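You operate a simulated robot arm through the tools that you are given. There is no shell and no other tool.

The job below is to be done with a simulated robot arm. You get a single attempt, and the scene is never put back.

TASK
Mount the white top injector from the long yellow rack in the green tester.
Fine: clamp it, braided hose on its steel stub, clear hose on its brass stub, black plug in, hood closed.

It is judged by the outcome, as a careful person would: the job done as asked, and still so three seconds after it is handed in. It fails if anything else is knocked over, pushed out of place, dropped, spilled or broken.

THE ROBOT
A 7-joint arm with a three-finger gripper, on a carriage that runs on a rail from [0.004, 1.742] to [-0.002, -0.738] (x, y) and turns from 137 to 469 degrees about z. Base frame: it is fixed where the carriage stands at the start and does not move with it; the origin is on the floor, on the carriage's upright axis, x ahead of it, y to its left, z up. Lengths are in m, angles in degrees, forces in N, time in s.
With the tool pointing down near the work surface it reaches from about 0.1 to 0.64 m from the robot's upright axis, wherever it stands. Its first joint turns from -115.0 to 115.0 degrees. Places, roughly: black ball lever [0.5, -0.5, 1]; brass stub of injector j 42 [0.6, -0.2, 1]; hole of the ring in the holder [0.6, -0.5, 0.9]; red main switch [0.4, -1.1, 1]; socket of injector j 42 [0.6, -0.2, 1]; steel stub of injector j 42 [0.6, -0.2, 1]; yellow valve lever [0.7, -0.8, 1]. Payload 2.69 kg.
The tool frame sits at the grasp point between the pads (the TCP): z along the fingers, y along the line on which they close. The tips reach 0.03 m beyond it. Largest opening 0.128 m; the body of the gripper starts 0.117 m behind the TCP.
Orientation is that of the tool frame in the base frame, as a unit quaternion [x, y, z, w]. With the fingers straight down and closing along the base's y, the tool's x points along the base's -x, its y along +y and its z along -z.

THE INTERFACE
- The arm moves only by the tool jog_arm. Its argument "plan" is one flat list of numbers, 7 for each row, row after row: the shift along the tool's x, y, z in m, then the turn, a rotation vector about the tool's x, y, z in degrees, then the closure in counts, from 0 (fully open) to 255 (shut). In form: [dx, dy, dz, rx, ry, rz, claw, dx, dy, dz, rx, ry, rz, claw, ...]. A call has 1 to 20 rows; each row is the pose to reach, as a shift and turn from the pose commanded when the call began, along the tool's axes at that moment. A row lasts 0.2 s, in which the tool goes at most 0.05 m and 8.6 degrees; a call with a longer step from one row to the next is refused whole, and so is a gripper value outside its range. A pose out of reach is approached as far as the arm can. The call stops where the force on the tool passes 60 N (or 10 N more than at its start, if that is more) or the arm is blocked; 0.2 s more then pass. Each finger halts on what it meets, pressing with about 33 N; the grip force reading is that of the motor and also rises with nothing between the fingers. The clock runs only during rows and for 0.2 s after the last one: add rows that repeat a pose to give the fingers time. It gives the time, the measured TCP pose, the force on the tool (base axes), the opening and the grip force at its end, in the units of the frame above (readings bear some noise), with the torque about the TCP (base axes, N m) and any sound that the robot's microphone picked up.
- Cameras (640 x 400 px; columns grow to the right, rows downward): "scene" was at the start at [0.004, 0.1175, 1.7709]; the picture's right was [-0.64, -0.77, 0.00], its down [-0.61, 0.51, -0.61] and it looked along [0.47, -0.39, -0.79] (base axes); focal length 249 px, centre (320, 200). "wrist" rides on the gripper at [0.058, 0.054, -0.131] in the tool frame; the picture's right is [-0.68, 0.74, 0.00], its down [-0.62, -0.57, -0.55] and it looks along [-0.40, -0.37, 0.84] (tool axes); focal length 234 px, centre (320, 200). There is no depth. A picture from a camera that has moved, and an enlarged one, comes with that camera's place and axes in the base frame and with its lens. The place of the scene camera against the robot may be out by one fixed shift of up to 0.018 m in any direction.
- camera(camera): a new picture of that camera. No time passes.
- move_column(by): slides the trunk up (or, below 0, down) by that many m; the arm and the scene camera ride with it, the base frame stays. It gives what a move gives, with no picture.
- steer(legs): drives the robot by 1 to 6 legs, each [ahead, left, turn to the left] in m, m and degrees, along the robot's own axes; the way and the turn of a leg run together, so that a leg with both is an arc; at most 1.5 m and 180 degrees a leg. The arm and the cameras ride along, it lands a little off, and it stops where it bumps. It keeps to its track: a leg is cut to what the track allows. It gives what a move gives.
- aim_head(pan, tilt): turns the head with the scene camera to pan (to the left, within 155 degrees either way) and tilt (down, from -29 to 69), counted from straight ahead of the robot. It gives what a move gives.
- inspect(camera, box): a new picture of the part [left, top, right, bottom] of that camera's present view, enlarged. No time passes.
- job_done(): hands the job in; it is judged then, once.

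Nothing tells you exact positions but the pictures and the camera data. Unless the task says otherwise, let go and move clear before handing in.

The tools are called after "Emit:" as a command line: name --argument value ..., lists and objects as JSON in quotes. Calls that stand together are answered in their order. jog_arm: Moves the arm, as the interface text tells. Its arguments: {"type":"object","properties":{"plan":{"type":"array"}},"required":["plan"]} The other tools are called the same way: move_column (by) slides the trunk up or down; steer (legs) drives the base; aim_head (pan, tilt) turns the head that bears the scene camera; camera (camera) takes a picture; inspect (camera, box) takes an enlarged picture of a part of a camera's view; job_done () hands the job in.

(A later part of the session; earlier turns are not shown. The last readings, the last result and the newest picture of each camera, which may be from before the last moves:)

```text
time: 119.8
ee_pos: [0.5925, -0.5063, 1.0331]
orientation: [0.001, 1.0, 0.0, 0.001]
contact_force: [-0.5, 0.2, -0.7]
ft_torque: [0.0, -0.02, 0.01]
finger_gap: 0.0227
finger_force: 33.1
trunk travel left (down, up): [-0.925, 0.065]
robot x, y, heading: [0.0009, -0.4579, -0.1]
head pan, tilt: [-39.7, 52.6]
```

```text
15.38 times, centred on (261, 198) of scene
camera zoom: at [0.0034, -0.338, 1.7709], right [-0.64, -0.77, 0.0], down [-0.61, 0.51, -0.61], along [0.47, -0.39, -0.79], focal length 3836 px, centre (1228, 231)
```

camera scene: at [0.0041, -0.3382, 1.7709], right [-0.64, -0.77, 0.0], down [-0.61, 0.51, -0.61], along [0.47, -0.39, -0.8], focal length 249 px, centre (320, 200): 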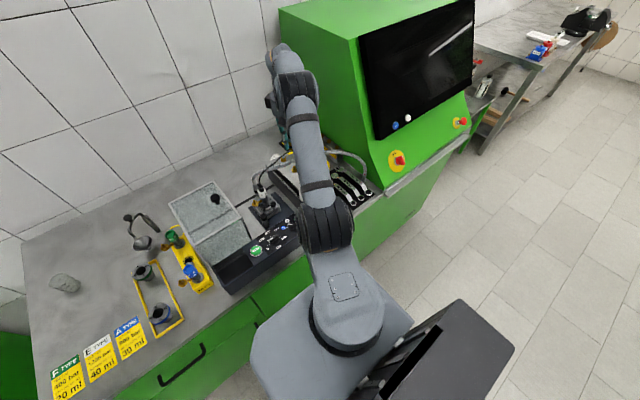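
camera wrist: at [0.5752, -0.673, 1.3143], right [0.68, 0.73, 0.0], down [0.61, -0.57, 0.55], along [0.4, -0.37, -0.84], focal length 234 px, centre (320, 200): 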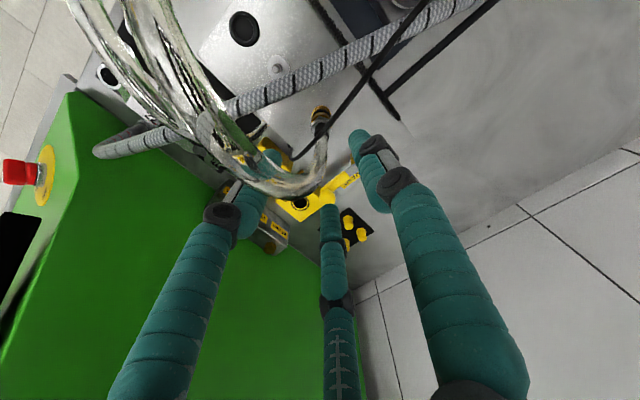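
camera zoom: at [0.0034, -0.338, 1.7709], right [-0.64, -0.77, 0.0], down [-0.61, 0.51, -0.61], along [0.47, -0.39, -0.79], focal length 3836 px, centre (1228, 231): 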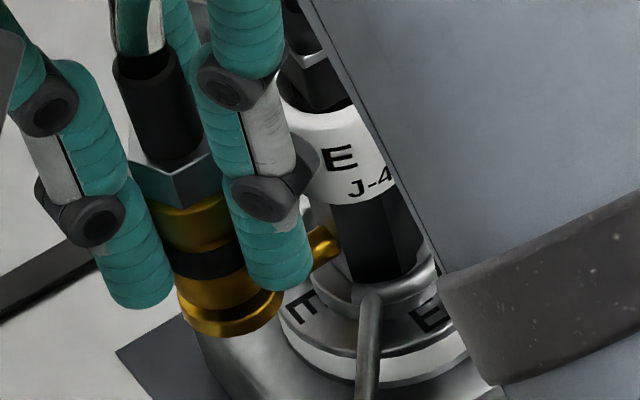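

Nearly down on the dish. A few more small steps until contact.

Emit:
jog_arm --plan '[0, 0, 0.0015, 0, 0, 0, 255, 0, 0, 0.003, 0, 0, 0, 255, 0, 0, 0.0045, 0, 0, 0, 255, 0, 0, 0.006, 0, 0, 0, 255, 0, 0, 0.006, 0, 0, 0, 255]'

Emit:
inspect --camera "scene" --box '[248, 185, 274, 211]'

```text
time: 121.0
ee_pos: [0.5919, -0.5067, 1.0285]
orientation: [0.002, 1.0, 0.0, 0.0]
contact_force: [-1.7, -1.0, 1.2]
ft_torque: [-0.07, 0.09, 0.03]
finger_gap: 0.0229
finger_force: 32.3
trunk travel left (down, up): [-0.925, 0.065]
robot x, y, heading: [-0.0034, -0.4588, 0.3]
head pan, tilt: [-39.7, 52.6]
```

```text
15.38 times, centred on (261, 198) of scene
camera zoom: at [0.0024, -0.3381, 1.7709], right [-0.64, -0.77, 0.0], down [-0.61, 0.51, -0.61], along [0.47, -0.39, -0.79], focal length 3836 px, centre (1228, 231)
```

zoom: 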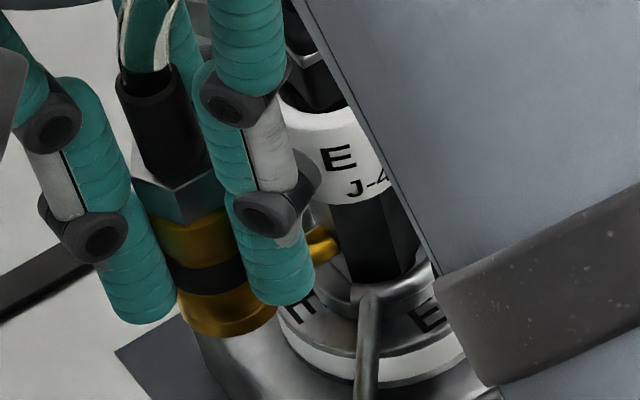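

Light contact has begun and the connector covers the dish. I press it a little to seat it firmly.

Emit:
jog_arm --plan '[0, 0, 0.0012, 0, 0, 0, 255, 0, 0, 0.0024, 0, 0, 0, 255, 0, 0, 0.0024, 0, 0, 0, 255]'

Emit:
inspect --camera "scene" --box '[243, 175, 283, 211]'

```text
time: 121.8
ee_pos: [0.5936, -0.5062, 1.0266]
orientation: [0.001, 1.0, 0.0, 0.0]
contact_force: [-0.1, -0.1, 4.0]
ft_torque: [0.03, 0.02, 0.0]
finger_gap: 0.0228
finger_force: 32.7
trunk travel left (down, up): [-0.925, 0.065]
robot x, y, heading: [-0.0037, -0.4552, -0.2]
head pan, tilt: [-39.7, 52.6]
```

```text
11.11 times, centred on (263, 193) of scene
camera zoom: at [0.0023, -0.3378, 1.7709], right [-0.64, -0.77, 0.0], down [-0.61, 0.51, -0.61], along [0.47, -0.39, -0.79], focal length 2770 px, centre (953, 278)
```

zoom: 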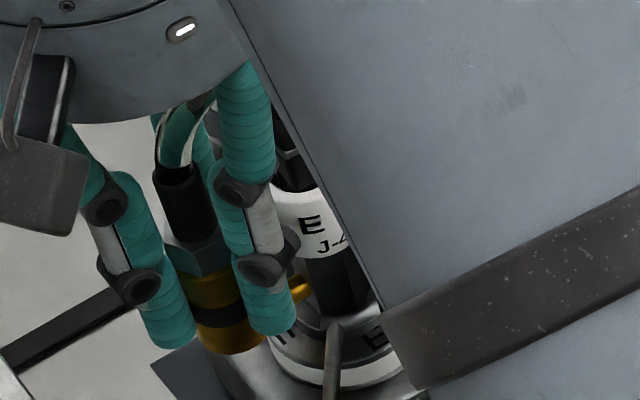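

Only 4 N so far; I press a few more millimetres to be sure.

Emit:
jog_arm --plan '[0, 0, 0.0015, 0, 0, 0, 255, 0, 0, 0.003, 0, 0, 0, 255, 0, 0, 0.003, 0, 0, 0, 255]'

Emit:
inspect --camera "wrist" --box '[280, 110, 360, 190]'

```text
time: 122.5
ee_pos: [0.5919, -0.5059, 1.0227]
orientation: [0.001, 1.0, 0.0, 0.003]
contact_force: [0.9, 2.1, 22.7]
ft_torque: [0.19, -0.13, 0.1]
finger_gap: 0.0225
finger_force: 33.1
trunk travel left (down, up): [-0.925, 0.065]
robot x, y, heading: [0.0025, -0.4581, -0.1]
head pan, tilt: [-39.7, 52.6]
```

```text
5.00 times, centred on (320, 150) of wrist
camera zoom: at [0.5326, -0.4521, 1.1547], right [0.68, 0.74, 0.0], down [0.61, -0.57, 0.55], along [0.41, -0.37, -0.83], focal length 1171 px, centre (320, 450)
```

zoom: 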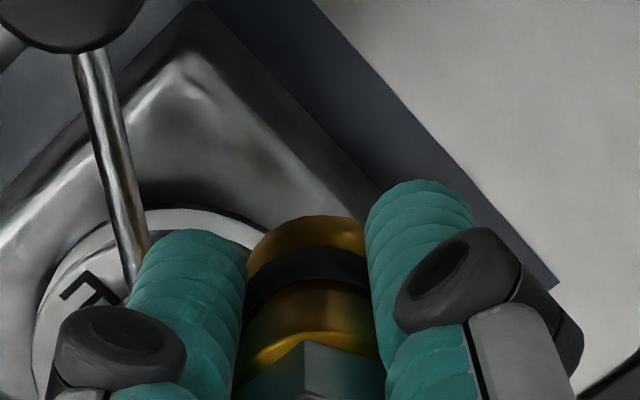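

The force rose to 23 N, so it is seated. I relax, open just enough to clear the neighbouring connector, and rise.

Emit:
jog_arm --plan '[0, 0, -0.003, 0, 0, 0, 255, 0, 0, -0.003, 0, 0, 0, 230, 0, 0, -0.003, 0, 0, 0, 200, 0, 0, -0.003, 0, 0, 0, 187, 0, 0, -0.003, 0, 0, 0, 187]'

Emit:
jog_arm --plan '[0, 0, -0.01, 0, 0, 0, 187, 0, 0, -0.03, 0, 0, 0, 187, 0, 0, -0.06, 0, 0, 0, 187, 0, 0, -0.1, 0, 0, 0, 187, 0, 0, -0.14, 0, 0, 0, 180, 0, 0, -0.14, 0, 0, 0, 180]'

Emit:
camera --camera "wrist"

Emit:
inspect --camera "wrist" --box '[250, 60, 390, 200]'

Emit:
inspect --camera "scene" --box '[230, 160, 290, 220]'

```text
time: 123.8
ee_pos: [0.5922, -0.5073, 1.0259]
orientation: [0.001, 1.0, 0.0, 0.0]
contact_force: [0.2, -1.1, 0.2]
ft_torque: [-0.02, 0.03, 0.01]
finger_gap: 0.0344
finger_force: 0.1
trunk travel left (down, up): [-0.925, 0.065]
robot x, y, heading: [0.0, -0.461, -0.2]
head pan, tilt: [-39.7, 52.6]
```

```text
time: 125.2
ee_pos: [0.5929, -0.5063, 1.1656]
orientation: [0.0, 1.0, 0.001, 0.0]
contact_force: [0.1, 0.1, -0.2]
ft_torque: [0.02, 0.05, -0.02]
finger_gap: 0.0376
finger_force: 0.1
trunk travel left (down, up): [-0.925, 0.065]
robot x, y, heading: [-0.001, -0.4551, 0.1]
head pan, tilt: [-39.7, 52.6]
```

```text
taken
camera wrist: at [0.5342, -0.4526, 1.2968], right [0.68, 0.74, 0.0], down [0.61, -0.57, 0.55], along [0.4, -0.37, -0.84], focal length 234 px, centre (320, 200)
```

wrist: 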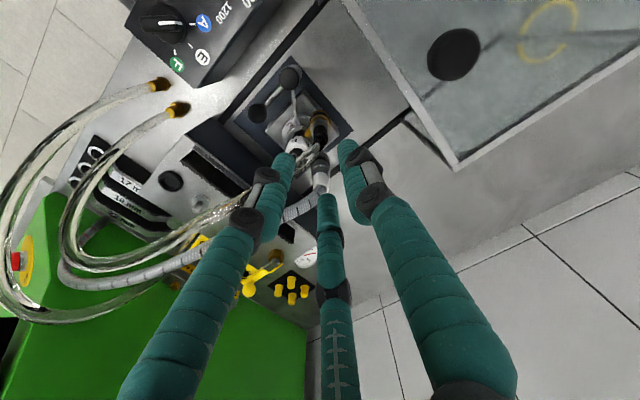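

```text
2.86 times, centred on (320, 130) of wrist
camera zoom: at [0.5342, -0.4526, 1.2968], right [0.68, 0.74, 0.0], down [0.61, -0.57, 0.55], along [0.4, -0.37, -0.84], focal length 669 px, centre (320, 400)
```

zoom: 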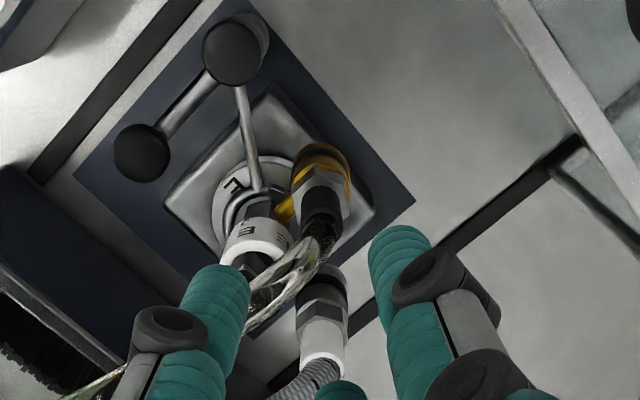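

```text
6.67 times, centred on (260, 190) of scene
camera zoom: at [0.0042, -0.3381, 1.7709], right [-0.64, -0.77, 0.0], down [-0.61, 0.51, -0.61], along [0.47, -0.39, -0.8], focal length 1662 px, centre (720, 267)
```

zoom: 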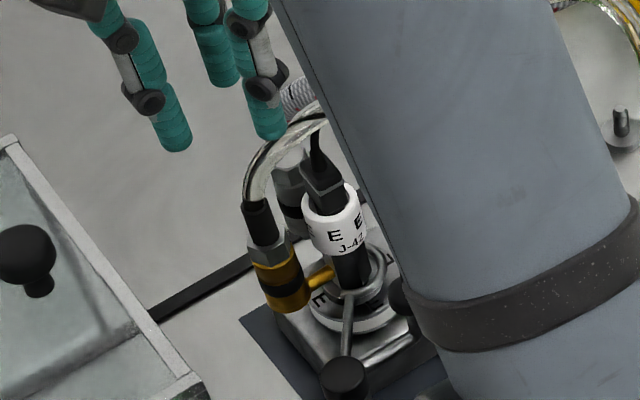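

All three connections are made and look upright. Next is the hood; I take a closer look at it, its tracks and knob.

Emit:
inspect --camera "scene" --box '[150, 160, 290, 290]'

Emit:
inspect --camera "wrist" --box '[330, 0, 640, 200]'

```text
3.08 times, centred on (220, 225) of scene
camera zoom: at [0.0042, -0.3381, 1.7709], right [-0.64, -0.77, 0.0], down [-0.61, 0.51, -0.61], along [0.47, -0.39, -0.8], focal length 767 px, centre (628, 123)
```

zoom: 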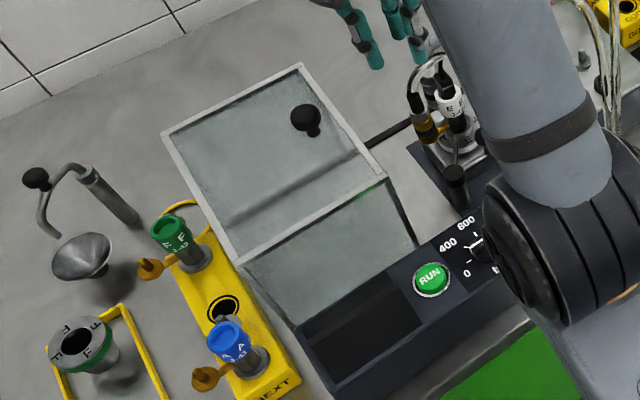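

```text
2.00 times, centred on (485, 100) of wrist
camera zoom: at [0.5342, -0.4526, 1.2968], right [0.68, 0.74, 0.0], down [0.61, -0.57, 0.55], along [0.4, -0.37, -0.84], focal length 468 px, centre (-10, 400)
```

zoom: 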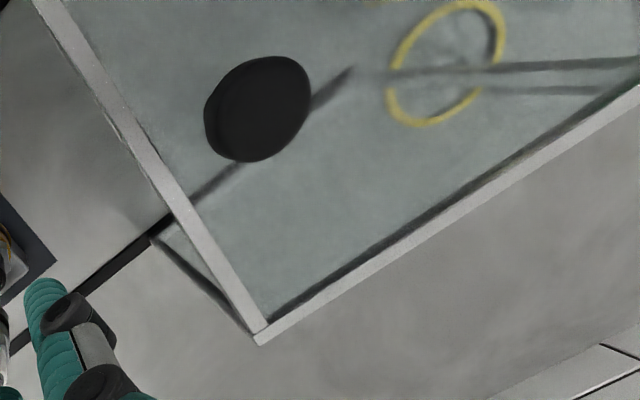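

The hood is open on its -y side and runs on two tracks, so it closes by sliding toward -y over the injector. I move above its knob to grip it.

Emit:
jog_arm --plan '[0, 0.0, -0.03, 0, 0, 0, 150, -0.001, 0.04, -0.05, 0, 0, 0, 130, -0.002, 0.08, -0.05, 0, 0, 0, 120, -0.004, 0.12, -0.05, 0, 0, 0, 120, -0.004, 0.12, -0.05, 0, 0, 0, 120]'

Emit:
camera --camera "wrist"

Emit:
inspect --camera "wrist" --box '[270, 80, 370, 180]'

Emit:
inspect --camera "scene" --box '[170, 130, 290, 250]'

```text
time: 126.3
ee_pos: [0.597, -0.3878, 1.2113]
orientation: [0.002, 1.0, 0.0, 0.002]
contact_force: [0.3, 0.4, 0.4]
ft_torque: [0.07, -0.01, 0.0]
finger_gap: 0.0677
finger_force: 0.0
trunk travel left (down, up): [-0.925, 0.065]
robot x, y, heading: [0.0012, -0.454, -0.2]
head pan, tilt: [-39.7, 52.6]
```

```text
taken
camera wrist: at [0.538, -0.3331, 1.3441], right [0.68, 0.73, 0.0], down [0.61, -0.57, 0.55], along [0.4, -0.37, -0.84], focal length 234 px, centre (320, 200)
```

wrist: 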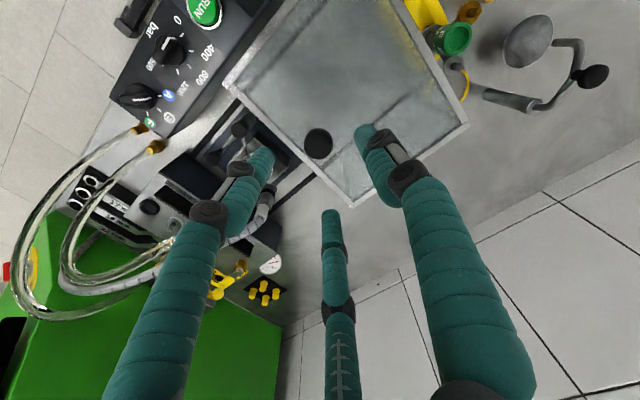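

```text
4.00 times, centred on (320, 130) of wrist
camera zoom: at [0.538, -0.3331, 1.3441], right [0.68, 0.73, 0.0], down [0.61, -0.57, 0.55], along [0.4, -0.37, -0.84], focal length 937 px, centre (320, 480)
```

zoom: 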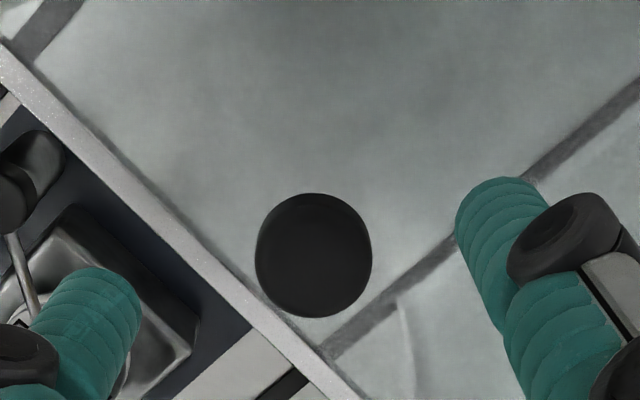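

```text
3.33 times, centred on (230, 190) of scene
camera zoom: at [0.0032, -0.3394, 1.771], right [-0.64, -0.77, 0.0], down [-0.61, 0.51, -0.61], along [0.47, -0.39, -0.8], focal length 831 px, centre (620, 233)
```

zoom: 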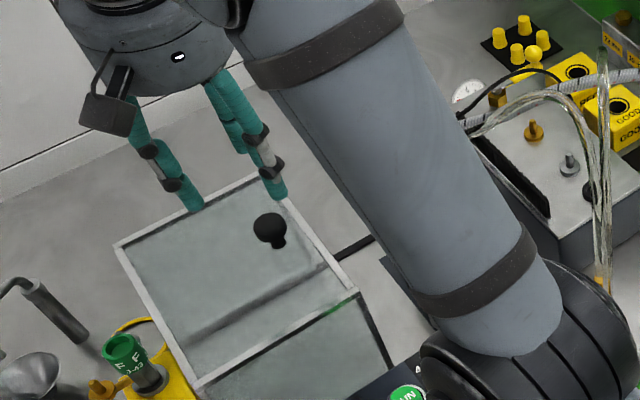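

The knob is right under the tool, about 29 mm across at z≈1.115. I lower the fingers around it and grip.

Emit:
jog_arm --plan '[0.0009, -0.001, 0.03, 0, 0, 0, 120, 0.0009, -0.001, 0.055, 0, 0, 0, 120, 0.0009, -0.001, 0.072, 0, 0, 0, 120, 0.0009, -0.001, 0.08, 0, 0, 0, 120, 0.0009, -0.001, 0.08, 0, 0, 0, 120]'

Emit:
inspect --camera "wrist" --box '[260, 100, 380, 220]'

Emit:
inspect --camera "scene" --box '[195, 170, 245, 220]'

```text
time: 127.5
ee_pos: [0.595, -0.3866, 1.134]
orientation: [0.002, 1.0, -0.001, 0.001]
contact_force: [-0.3, -0.3, -0.2]
ft_torque: [0.02, -0.02, 0.0]
finger_gap: 0.0679
finger_force: 0.1
trunk travel left (down, up): [-0.925, 0.065]
robot x, y, heading: [-0.0011, -0.454, 0.1]
head pan, tilt: [-39.7, 52.6]
```

```text
3.33 times, centred on (320, 160) of wrist
camera zoom: at [0.537, -0.3327, 1.2651], right [0.68, 0.73, 0.0], down [0.61, -0.57, 0.55], along [0.4, -0.37, -0.84], focal length 781 px, centre (320, 333)
```

zoom: 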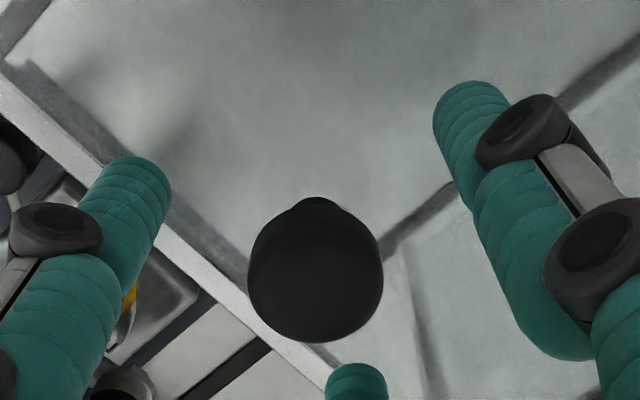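

```text
8.00 times, centred on (220, 195) of scene
camera zoom: at [0.0031, -0.3379, 1.7709], right [-0.64, -0.77, 0.0], down [-0.61, 0.51, -0.61], along [0.47, -0.39, -0.79], focal length 1994 px, centre (1120, 240)
```

zoom: 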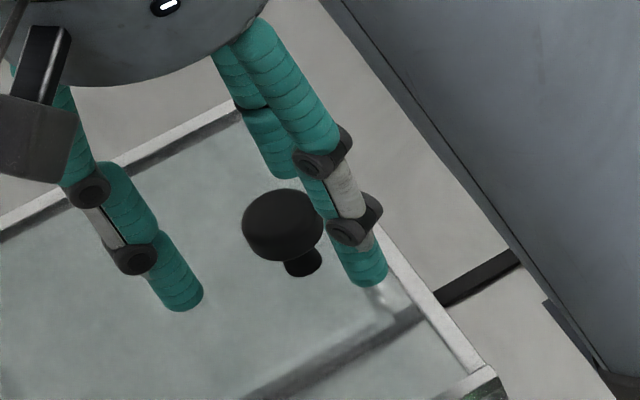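

The fingers surround the mushroom knob. I close on it.

Emit:
jog_arm --plan '[0, 0, 0.003, 0, 0, 0, 160, 0, 0, 0.003, 0, 0, 0, 190, 0, 0, 0.003, 0, 0, 0, 255, 0, 0, 0.003, 0, 0, 0, 255, 0, 0, 0.003, 0, 0, 0, 255, 0, 0, 0.003, 0, 0, 0, 255]'

Emit:
inspect --camera "wrist" --box '[260, 100, 380, 220]'

```text
time: 128.9
ee_pos: [0.5997, -0.3912, 1.1312]
orientation: [0.002, 1.0, 0.0, 0.001]
contact_force: [11.0, -11.5, 1.1]
ft_torque: [-0.66, -0.58, -0.02]
finger_gap: 0.0288
finger_force: 45.4
trunk travel left (down, up): [-0.925, 0.065]
robot x, y, heading: [0.0014, -0.4521, -0.2]
head pan, tilt: [-39.7, 52.6]
```

```text
3.33 times, centred on (320, 160) of wrist
camera zoom: at [0.5399, -0.3366, 1.2616], right [0.68, 0.73, 0.0], down [0.61, -0.57, 0.55], along [0.41, -0.37, -0.83], focal length 781 px, centre (320, 333)
```

zoom: 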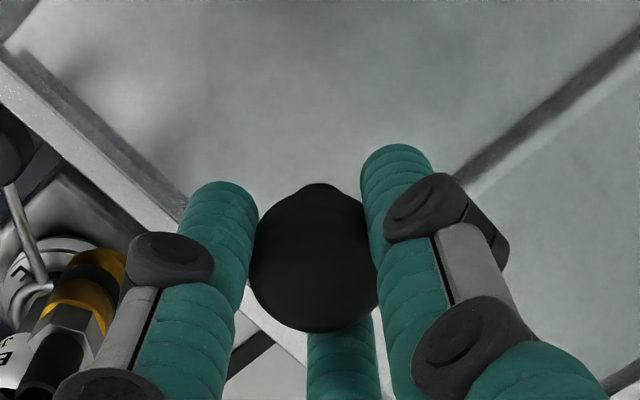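

The knob is held, pulling the tool about 4 mm off-centre. I ease that off and start sliding the hood toward -y, watching the forces.

Emit:
jog_arm --plan '[-0.0025, -0.004, 0, 0, 0, 0, 255, -0.003, -0.01, 0, 0, 0, 0, 255, -0.003, -0.018, 0, 0, 0, 0, 255, -0.003, -0.026, 0, 0, 0, 0, 255, -0.003, -0.034, 0, 0, 0, 0, 255, -0.003, -0.042, 0, 0, 0, 0, 255, -0.003, -0.05, 0, 0, 0, 0, 255, -0.003, -0.05, 0, 0, 0, 0, 255]'

Emit:
camera --camera "scene"

Emit:
inspect --camera "scene" --box '[160, 140, 300, 270]'

Emit:
inspect --camera "wrist" --box '[200, 60, 440, 260]'

```text
time: 130.8
ee_pos: [0.5988, -0.4386, 1.1302]
orientation: [0.002, 1.0, 0.0, -0.001]
contact_force: [-3.7, -0.9, -11.8]
ft_torque: [0.24, 0.3, -0.06]
finger_gap: 0.0287
finger_force: 44.8
trunk travel left (down, up): [-0.925, 0.065]
robot x, y, heading: [-0.0052, -0.4571, 0.1]
head pan, tilt: [-39.7, 52.6]
```

```text
taken
camera scene: at [0.0041, -0.3378, 1.7707], right [-0.64, -0.77, 0.0], down [-0.61, 0.51, -0.61], along [0.47, -0.39, -0.8], focal length 249 px, centre (320, 200)
```

scene: 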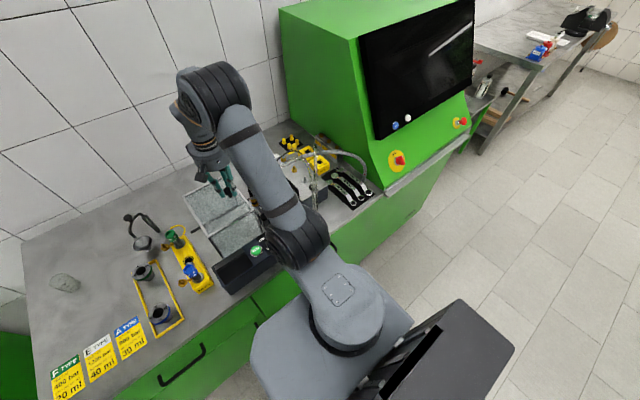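

```text
3.08 times, centred on (230, 205) of scene
camera zoom: at [0.0041, -0.3378, 1.7707], right [-0.64, -0.77, 0.0], down [-0.61, 0.51, -0.61], along [0.47, -0.39, -0.8], focal length 767 px, centre (597, 185)
```

zoom: 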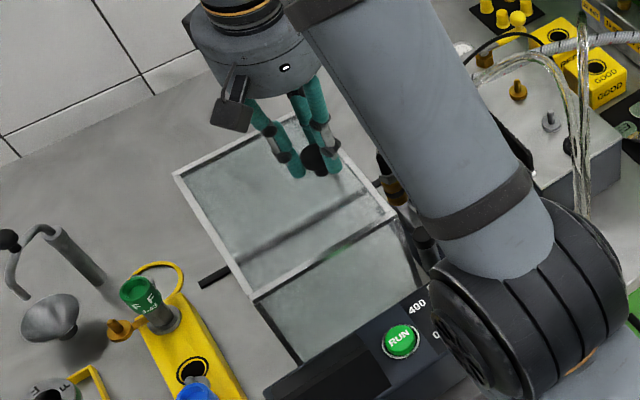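

```text
2.00 times, centred on (320, 160) of wrist
camera zoom: at [0.5406, -0.3836, 1.262], right [0.68, 0.73, 0.0], down [0.62, -0.57, 0.55], along [0.4, -0.37, -0.84], focal length 468 px, centre (320, 280)
```

zoom: 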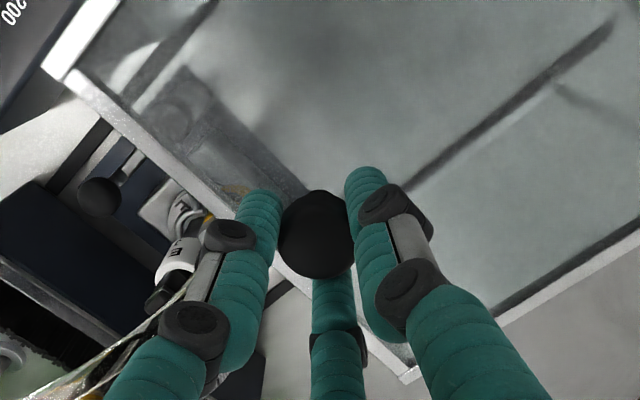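

The hood slides easily along its tracks. Its leading edge is now close to the connectors, so I proceed in smaller steps and check the clearance.

Emit:
jog_arm --plan '[0, -0.005, 0, 0, 0, 0, 255, 0, -0.01, 0, 0, 0, 0, 255, 0, -0.015, 0, 0, 0, 0, 255, 0, -0.02, 0, 0, 0, 0, 255, 0, -0.02, 0, 0, 0, 0, 255]'

Emit:
inspect --camera "scene" --box '[220, 160, 300, 240]'

Emit:
inspect --camera "wrist" --box '[220, 100, 340, 220]'

```text
time: 131.9
ee_pos: [0.5994, -0.4575, 1.1308]
orientation: [0.001, 1.0, 0.0, 0.0]
contact_force: [-6.7, 0.6, -21.6]
ft_torque: [-0.03, 0.25, 0.01]
finger_gap: 0.029
finger_force: 44.4
trunk travel left (down, up): [-0.925, 0.065]
robot x, y, heading: [-0.002, -0.453, -0.2]
head pan, tilt: [-39.7, 52.6]
```

```text
5.00 times, centred on (260, 200) of scene
camera zoom: at [0.005, -0.3379, 1.7707], right [-0.64, -0.77, 0.0], down [-0.61, 0.51, -0.61], along [0.47, -0.39, -0.8], focal length 1247 px, centre (620, 200)
```

zoom: 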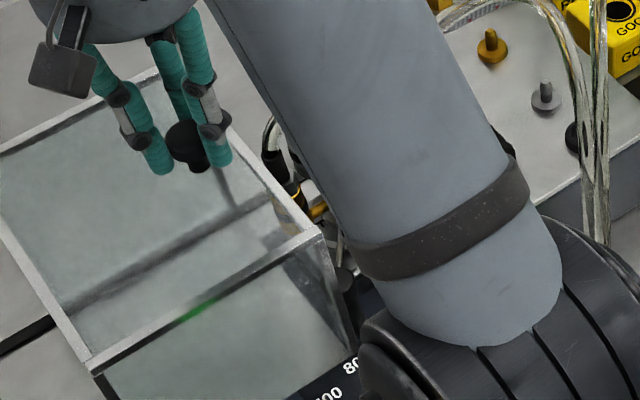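

```text
3.33 times, centred on (280, 160) of wrist
camera zoom: at [0.5405, -0.4035, 1.2621], right [0.68, 0.73, 0.0], down [0.62, -0.57, 0.55], along [0.4, -0.37, -0.84], focal length 781 px, centre (453, 333)
```

zoom: 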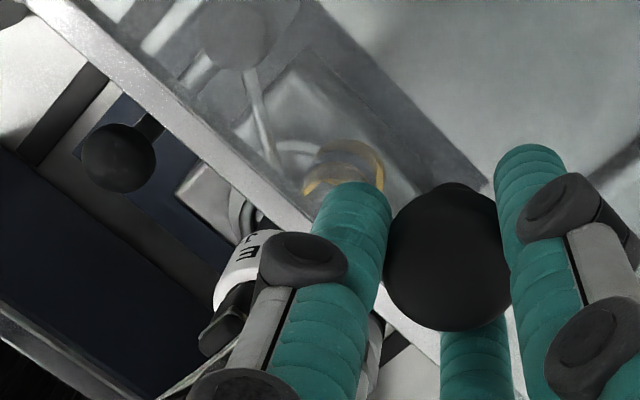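

The leading edge is passing over the clear connector without resistance. I ease the tool down slightly to relieve a vertical pull and continue.

Emit:
jog_arm --plan '[0, 0, 0.0015, 0, 0, 0, 255, 0, -0.006, 0.0015, 0, 0, 0, 255, 0, -0.012, 0.0015, 0, 0, 0, 255, 0, -0.018, 0.0015, 0, 0, 0, 255, 0, -0.024, 0.0015, 0, 0, 0, 255, 0, -0.03, 0.0015, 0, 0, 0, 255, 0, -0.03, 0.0015, 0, 0, 0, 255]'

Emit:
inspect --camera "scene" --box '[220, 150, 320, 250]'

Emit:
inspect --camera "wrist" --box '[200, 100, 360, 240]'

```text
time: 133.6
ee_pos: [0.5979, -0.4881, 1.1294]
orientation: [0.001, 1.0, 0.0, -0.001]
contact_force: [-10.2, 0.9, -14.5]
ft_torque: [0.05, -0.26, 0.01]
finger_gap: 0.0285
finger_force: 44.7
trunk travel left (down, up): [-0.925, 0.065]
robot x, y, heading: [-0.0027, -0.4562, -0.3]
head pan, tilt: [-39.7, 52.6]
```

```text
4.00 times, centred on (270, 200) of scene
camera zoom: at [0.0028, -0.3381, 1.7708], right [-0.64, -0.77, 0.0], down [-0.61, 0.51, -0.61], along [0.47, -0.39, -0.79], focal length 997 px, centre (520, 200)
```

zoom: 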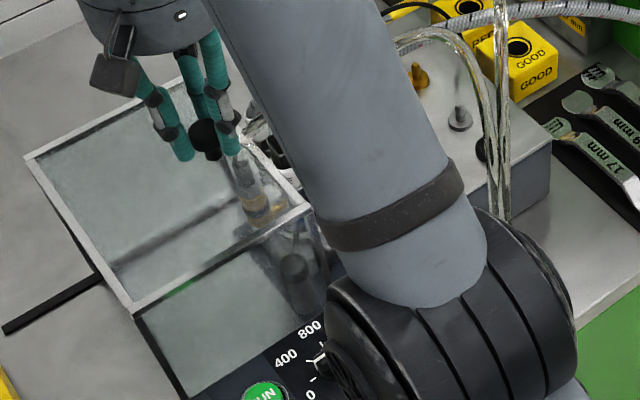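

```text
2.86 times, centred on (280, 170) of wrist
camera zoom: at [0.5401, -0.4337, 1.262], right [0.68, 0.74, 0.0], down [0.61, -0.57, 0.55], along [0.4, -0.37, -0.84], focal length 669 px, centre (434, 286)
```

zoom: 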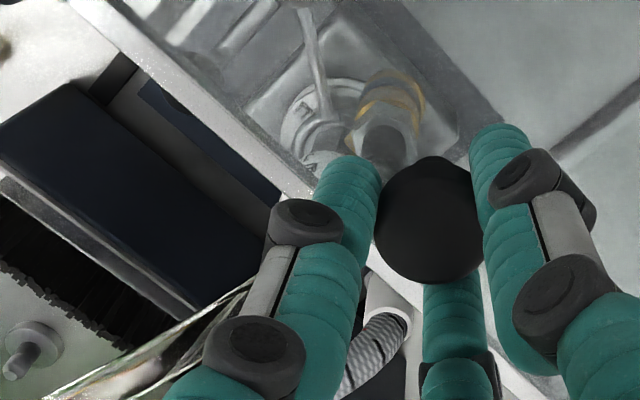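

The hood is covering the injector with the connectors inside. I correct a small sideways load and keep sliding.

Emit:
jog_arm --plan '[0.001, -0.006, 0.001, 0, 0, 0, 255, 0.0015, -0.014, 0.001, 0, 0, 0, 255, 0.002, -0.022, 0.001, 0, 0, 0, 255, 0.002, -0.03, 0.001, 0, 0, 0, 255, 0.002, -0.038, 0.001, 0, 0, 0, 255, 0.002, -0.045, 0.001, 0, 0, 0, 255, 0.002, -0.045, 0.001, 0, 0, 0, 255]'

Emit:
inspect --camera "scene" --box '[220, 150, 320, 250]'

Emit:
inspect --camera "wrist" --box '[180, 80, 380, 260]'

```text
time: 135.2
ee_pos: [0.5984, -0.5329, 1.1298]
orientation: [0.001, 1.0, -0.002, 0.002]
contact_force: [7.8, 0.4, 12.0]
ft_torque: [0.26, -0.62, 0.02]
finger_gap: 0.0289
finger_force: 45.0
trunk travel left (down, up): [-0.925, 0.065]
robot x, y, heading: [0.0005, -0.4557, 0.1]
head pan, tilt: [-39.7, 52.6]
```

```text
4.00 times, centred on (270, 200) of scene
camera zoom: at [0.0033, -0.3379, 1.771], right [-0.64, -0.77, 0.0], down [-0.61, 0.51, -0.61], along [0.47, -0.39, -0.79], focal length 997 px, centre (520, 200)
```

zoom: 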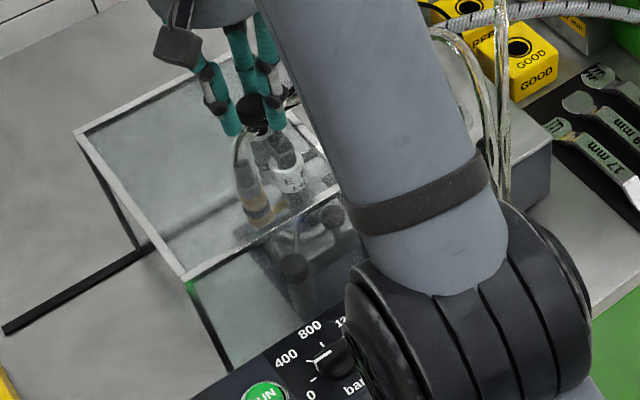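

```text
2.22 times, centred on (280, 170) of wrist
camera zoom: at [0.539, -0.4791, 1.2616], right [0.68, 0.74, 0.0], down [0.61, -0.57, 0.55], along [0.41, -0.37, -0.83], focal length 520 px, centre (409, 267)
```

zoom: 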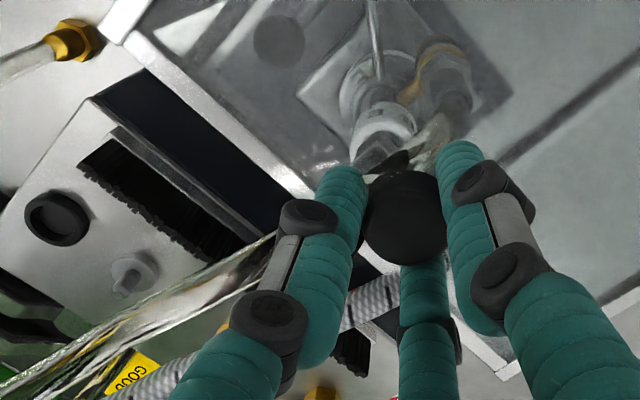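

The hood now covers the injector and is nearing the block. I slide on in small steps until it meets its stop.

Emit:
jog_arm --plan '[-0.001, -0.005, -0.001, 0, 0, 0, 255, -0.001, -0.01, -0.001, 0, 0, 0, 255, -0.001, -0.015, -0.001, 0, 0, 0, 255, -0.001, -0.02, -0.001, 0, 0, 0, 255, -0.001, -0.02, -0.001, 0, 0, 0, 255]'

Emit:
inspect --camera "scene" --box '[220, 150, 320, 250]'

Emit:
inspect --camera "wrist" --box '[180, 80, 380, 260]'

```text
time: 136.3
ee_pos: [0.5991, -0.5525, 1.1299]
orientation: [0.002, 1.0, 0.0, 0.0]
contact_force: [6.3, -1.1, 11.3]
ft_torque: [-0.11, -0.36, 0.09]
finger_gap: 0.0286
finger_force: 45.0
trunk travel left (down, up): [-0.925, 0.065]
robot x, y, heading: [0.0028, -0.4523, -0.3]
head pan, tilt: [-39.7, 52.6]
```

```text
4.00 times, centred on (270, 200) of scene
camera zoom: at [0.0031, -0.3377, 1.7708], right [-0.64, -0.77, 0.0], down [-0.61, 0.51, -0.61], along [0.47, -0.39, -0.79], focal length 997 px, centre (520, 200)
```

zoom: 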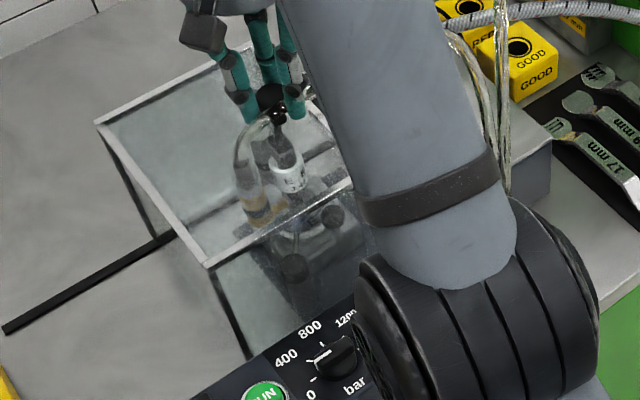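

```text
2.22 times, centred on (280, 170) of wrist
camera zoom: at [0.5398, -0.499, 1.2618], right [0.68, 0.73, 0.0], down [0.61, -0.57, 0.55], along [0.4, -0.37, -0.84], focal length 520 px, centre (409, 267)
```

zoom: 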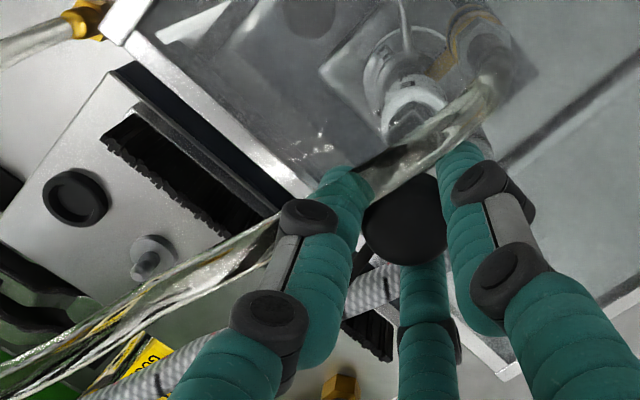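

Still moving freely. I continue in small steps toward the stop.

Emit:
jog_arm --plan '[-0.001, -0.004, -0.001, 0, 0, 0, 255, -0.001, -0.008, -0.001, 0, 0, 0, 255, -0.001, -0.012, -0.001, 0, 0, 0, 255, -0.001, -0.016, -0.001, 0, 0, 0, 255, -0.001, -0.02, -0.001, 0, 0, 0, 255, -0.001, -0.02, -0.001, 0, 0, 0, 255]'

Emit:
inspect --camera "scene" --box '[220, 150, 320, 250]'

Emit:
inspect --camera "wrist" --box '[180, 80, 380, 260]'

```text
time: 137.8
ee_pos: [0.5985, -0.5727, 1.1304]
orientation: [0.002, 1.0, 0.0, 0.0]
contact_force: [0.3, -0.4, 0.2]
ft_torque: [0.17, 0.39, 0.01]
finger_gap: 0.0289
finger_force: 44.7
trunk travel left (down, up): [-0.925, 0.065]
robot x, y, heading: [-0.0014, -0.4537, -0.2]
head pan, tilt: [-39.7, 52.6]
```

```text
4.00 times, centred on (270, 200) of scene
camera zoom: at [0.0035, -0.3378, 1.7708], right [-0.64, -0.77, 0.0], down [-0.61, 0.51, -0.61], along [0.47, -0.39, -0.79], focal length 997 px, centre (520, 200)
```

zoom: 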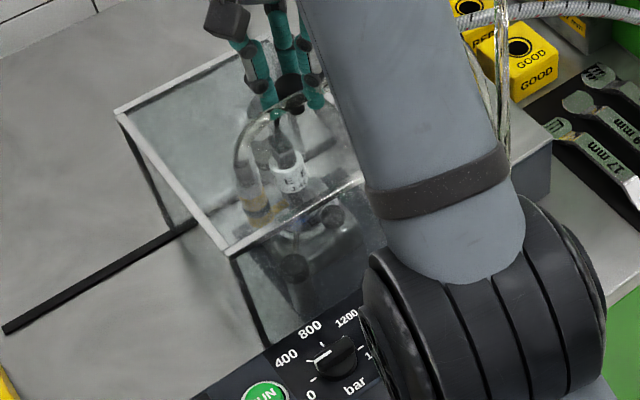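

```text
2.22 times, centred on (280, 170) of wrist
camera zoom: at [0.54, -0.5181, 1.2619], right [0.68, 0.73, 0.0], down [0.61, -0.57, 0.55], along [0.4, -0.37, -0.84], focal length 520 px, centre (409, 267)
```

zoom: 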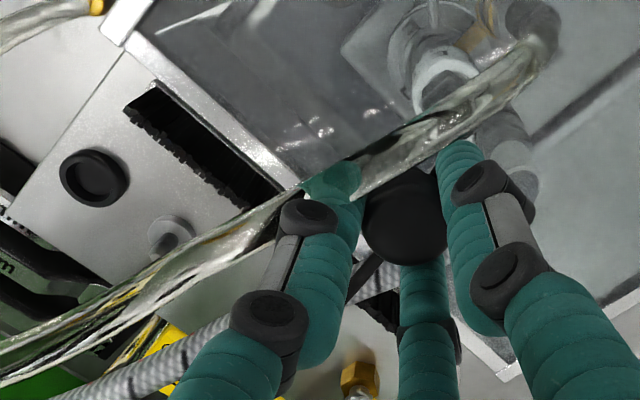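

Still free. I continue a little further toward the brush.

Emit:
jog_arm --plan '[0, -0.004, 0, 0, 0, 0, 255, 0, -0.008, 0, 0, 0, 0, 255, 0, -0.012, 0, 0, 0, 0, 255, 0, -0.016, 0, 0, 0, 0, 255, 0, -0.02, 0, 0, 0, 0, 255, 0, -0.02, 0, 0, 0, 0, 255]'

Emit:
inspect --camera "scene" --box '[220, 150, 320, 250]'

Emit:
inspect --camera "wrist" --box '[180, 80, 380, 260]'

```text
time: 139.2
ee_pos: [0.5989, -0.5925, 1.13]
orientation: [0.002, 1.0, 0.0, -0.001]
contact_force: [-3.4, 0.8, -10.6]
ft_torque: [0.11, 0.41, 0.06]
finger_gap: 0.0287
finger_force: 45.2
trunk travel left (down, up): [-0.925, 0.065]
robot x, y, heading: [-0.0029, -0.4533, -0.3]
head pan, tilt: [-39.7, 52.6]
```

```text
4.00 times, centred on (270, 200) of scene
camera zoom: at [0.004, -0.3382, 1.7708], right [-0.64, -0.77, 0.0], down [-0.61, 0.51, -0.61], along [0.47, -0.39, -0.8], focal length 997 px, centre (520, 200)
```

zoom: 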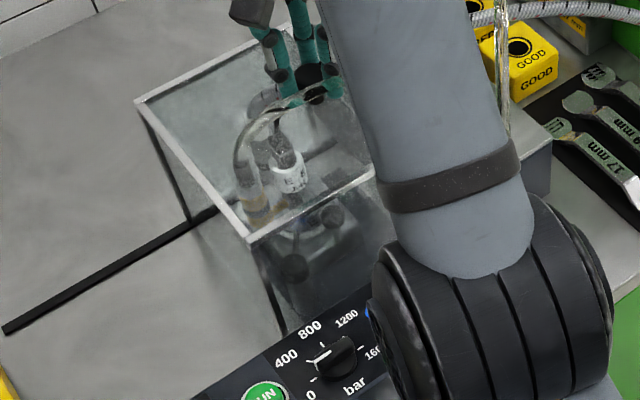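

```text
2.22 times, centred on (280, 170) of wrist
camera zoom: at [0.5401, -0.5384, 1.262], right [0.68, 0.73, 0.0], down [0.61, -0.57, 0.55], along [0.4, -0.37, -0.84], focal length 520 px, centre (409, 267)
```

zoom: 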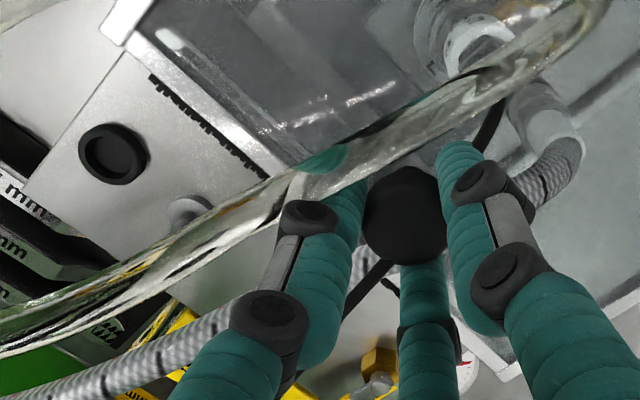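

The hood still moves freely, but its rear wall is approaching the clear connector, so I check the clearances before going on.

Emit:
inspect --camera "scene" --box '[248, 165, 308, 235]'

Emit:
inspect --camera "wrist" --box '[200, 60, 480, 220]'

Emit:
inspect --camera "wrist" --box '[220, 100, 310, 190]'

```text
5.71 times, centred on (278, 200) of scene
camera zoom: at [0.004, -0.3382, 1.7708], right [-0.64, -0.77, 0.0], down [-0.61, 0.51, -0.61], along [0.47, -0.39, -0.8], focal length 1425 px, centre (560, 200)
```

zoom: 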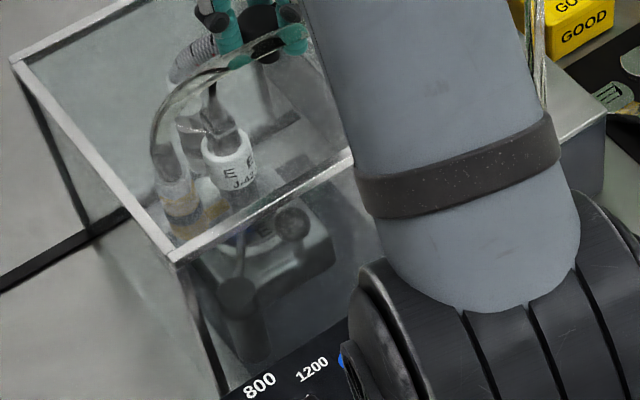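

```text
2.29 times, centred on (340, 140) of wrist
camera zoom: at [0.5401, -0.5384, 1.262], right [0.68, 0.73, 0.0], down [0.61, -0.57, 0.55], along [0.4, -0.37, -0.84], focal length 535 px, centre (274, 337)
```

zoom: 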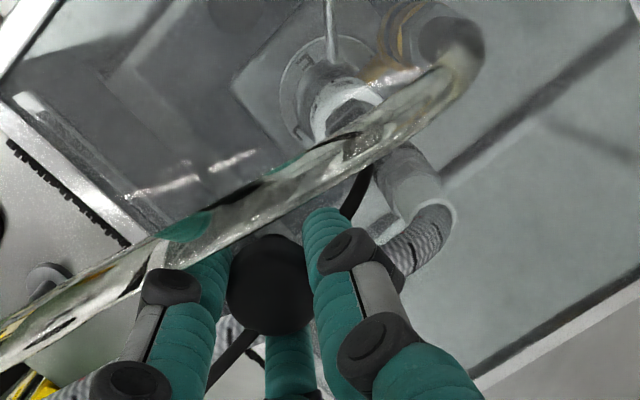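

```text
4.44 times, centred on (265, 145) of wrist
camera zoom: at [0.5401, -0.5384, 1.262], right [0.68, 0.73, 0.0], down [0.61, -0.57, 0.55], along [0.4, -0.37, -0.84], focal length 1041 px, centre (564, 444)
```

zoom: 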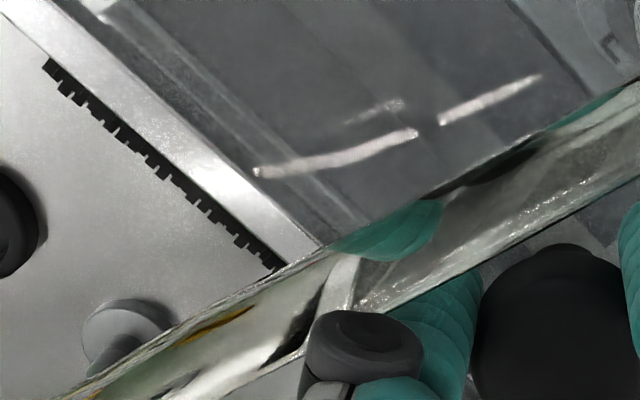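

The hood's front edge is about 1 cm from the end of its tracks, and the rear wall still has about 2 cm to the clear connector. I nudge on in 3 mm steps until it stops.

Emit:
jog_arm --plan '[0, -0.003, 0, 0, 0, 0, 255, 0, -0.006, 0, 0, 0, 0, 255, 0, -0.009, 0, 0, 0, 0, 255, 0, -0.009, 0, 0, 0, 0, 255]'

Emit:
inspect --camera "scene" --box '[248, 165, 308, 235]'

Emit:
inspect --camera "wrist" --box '[200, 60, 480, 220]'

```text
time: 140.2
ee_pos: [0.5989, -0.6025, 1.1307]
orientation: [0.002, 1.0, 0.0, -0.001]
contact_force: [-6.1, -0.3, -17.6]
ft_torque: [0.09, 0.28, 0.02]
finger_gap: 0.0288
finger_force: 45.0
trunk travel left (down, up): [-0.925, 0.065]
robot x, y, heading: [-0.0005, -0.4576, -0.1]
head pan, tilt: [-39.7, 52.6]
```

```text
5.71 times, centred on (278, 200) of scene
camera zoom: at [0.0044, -0.3387, 1.7708], right [-0.64, -0.77, 0.0], down [-0.61, 0.51, -0.61], along [0.47, -0.39, -0.8], focal length 1425 px, centre (560, 200)
```

zoom: 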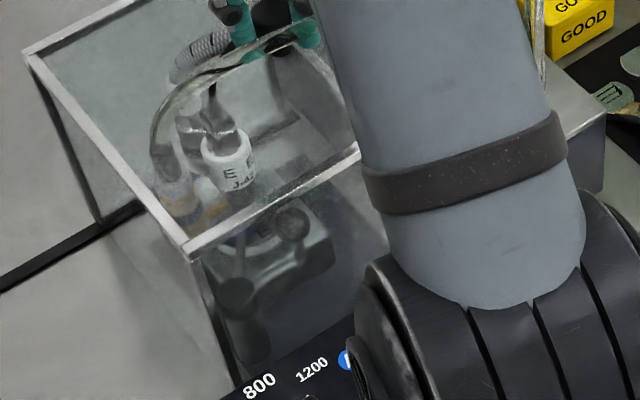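

```text
2.29 times, centred on (340, 140) of wrist
camera zoom: at [0.5401, -0.548, 1.2621], right [0.68, 0.73, 0.0], down [0.61, -0.57, 0.55], along [0.4, -0.37, -0.84], focal length 535 px, centre (274, 337)
```

zoom: 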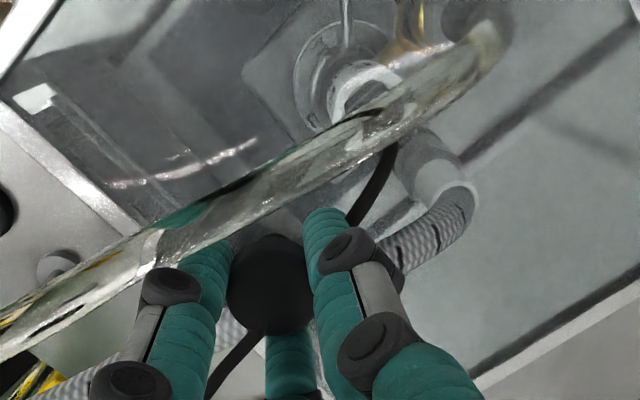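

Still free, with about 15 mm left to the clear connector. I go on 3 mm at a time.

Emit:
jog_arm --plan '[0, -0.002, 0, 0, 0, 0, 255, 0, -0.004, 0, 0, 0, 0, 255, 0, -0.004, 0, 0, 0, 0, 255]'

Emit:
inspect --camera "wrist" --box '[330, 40, 500, 180]'

```text
time: 140.9
ee_pos: [0.599, -0.6085, 1.1305]
orientation: [0.002, 1.0, 0.001, -0.001]
contact_force: [-9.2, -3.0, -19.3]
ft_torque: [-0.01, 0.29, -0.03]
finger_gap: 0.0285
finger_force: 45.0
trunk travel left (down, up): [-0.925, 0.065]
robot x, y, heading: [-0.0058, -0.4536, -0.0]
head pan, tilt: [-39.7, 52.6]
```

```text
2.86 times, centred on (415, 110) of wrist
camera zoom: at [0.54, -0.553, 1.2621], right [0.68, 0.73, 0.0], down [0.61, -0.57, 0.55], along [0.4, -0.37, -0.84], focal length 669 px, centre (49, 457)
```

zoom: 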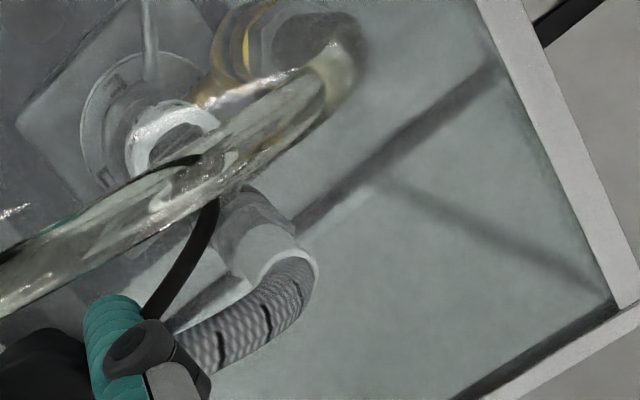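

The hood now pulls slightly toward -y on its own, as if reaching a closing detent. I follow a few millimetres more.

Emit:
jog_arm --plan '[0.001, -0.002, 0.001, 0, 0, 0, 255, 0.001, -0.004, 0.001, 0, 0, 0, 255, 0.001, -0.004, 0.001, 0, 0, 0, 255]'

Emit:
inspect --camera "scene" --box '[248, 165, 308, 235]'

Emit:
inspect --camera "wrist" --box '[180, 60, 480, 240]'

```text
time: 141.8
ee_pos: [0.5982, -0.6105, 1.131]
orientation: [0.001, 1.0, 0.0, 0.002]
contact_force: [-3.4, -2.2, -5.2]
ft_torque: [0.41, 0.37, 0.01]
finger_gap: 0.0287
finger_force: 44.9
trunk travel left (down, up): [-0.925, 0.065]
robot x, y, heading: [-0.0002, -0.4542, 0.2]
head pan, tilt: [-39.7, 52.6]
```

```text
5.71 times, centred on (278, 200) of scene
camera zoom: at [0.0036, -0.3388, 1.771], right [-0.64, -0.77, 0.0], down [-0.61, 0.51, -0.61], along [0.47, -0.39, -0.8], focal length 1425 px, centre (560, 200)
```

zoom: 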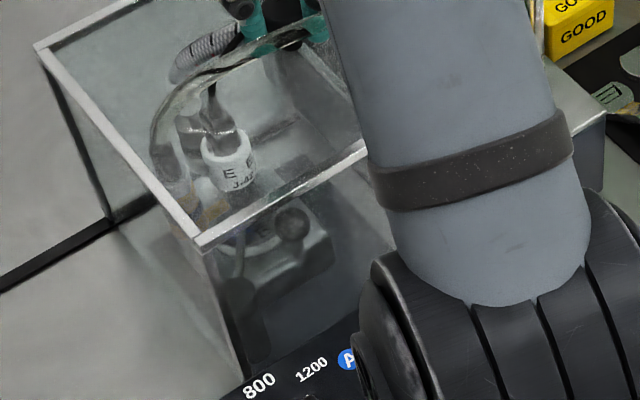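

```text
2.13 times, centred on (330, 150) of wrist
camera zoom: at [0.5393, -0.5561, 1.2618], right [0.68, 0.74, 0.0], down [0.61, -0.57, 0.55], along [0.41, -0.37, -0.83], focal length 500 px, centre (299, 307)
```

zoom: 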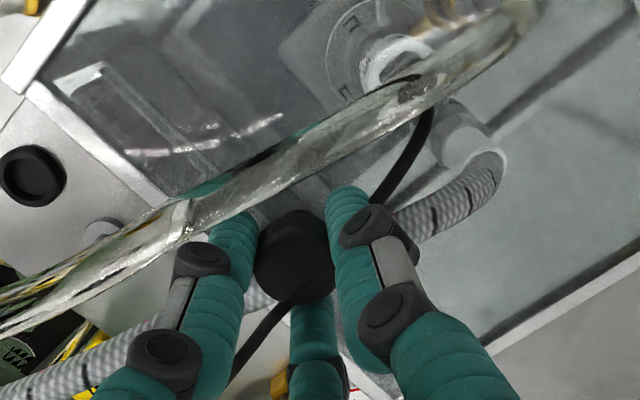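

By my measurements the front edge is practically at the block, with about 8 mm left at the rear. I push 2–3 mm more and look for resistance.

Emit:
jog_arm --plan '[0, -0.0015, 0, 0, 0, 0, 255, 0, -0.003, 0, 0, 0, 0, 255, 0, -0.003, 0, 0, 0, 0, 255]'

Emit:
inspect --camera "wrist" --box '[160, 60, 330, 200]'

Emit:
inspect --camera "wrist" --box '[380, 30, 540, 170]'

```text
time: 142.6
ee_pos: [0.5989, -0.6114, 1.1296]
orientation: [0.0, 1.0, 0.0, 0.001]
contact_force: [0.4, 3.9, -4.0]
ft_torque: [0.19, -0.48, 0.07]
finger_gap: 0.0286
finger_force: 44.9
trunk travel left (down, up): [-0.925, 0.065]
robot x, y, heading: [0.0001, -0.4557, -0.1]
head pan, tilt: [-39.7, 52.6]
```

```text
2.86 times, centred on (245, 130) of wrist
camera zoom: at [0.5394, -0.557, 1.2619], right [0.68, 0.74, 0.0], down [0.61, -0.57, 0.55], along [0.41, -0.37, -0.84], focal length 669 px, centre (534, 400)
```

zoom: 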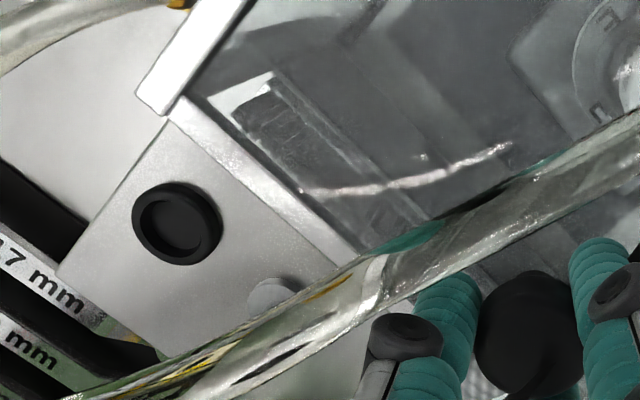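

```text
2.86 times, centred on (460, 100) of wrist
camera zoom: at [0.5394, -0.557, 1.2619], right [0.68, 0.74, 0.0], down [0.61, -0.57, 0.55], along [0.41, -0.37, -0.84], focal length 669 px, centre (-80, 486)
```

zoom: 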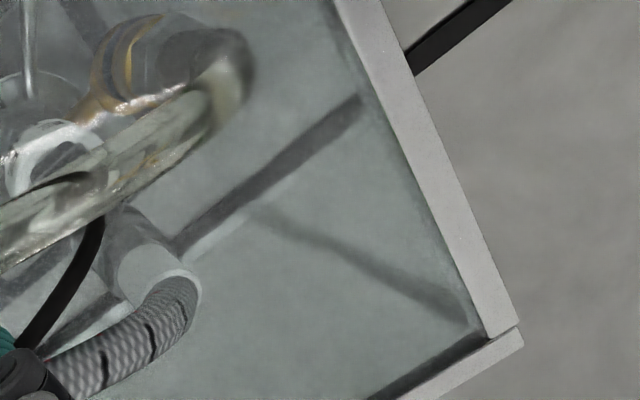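

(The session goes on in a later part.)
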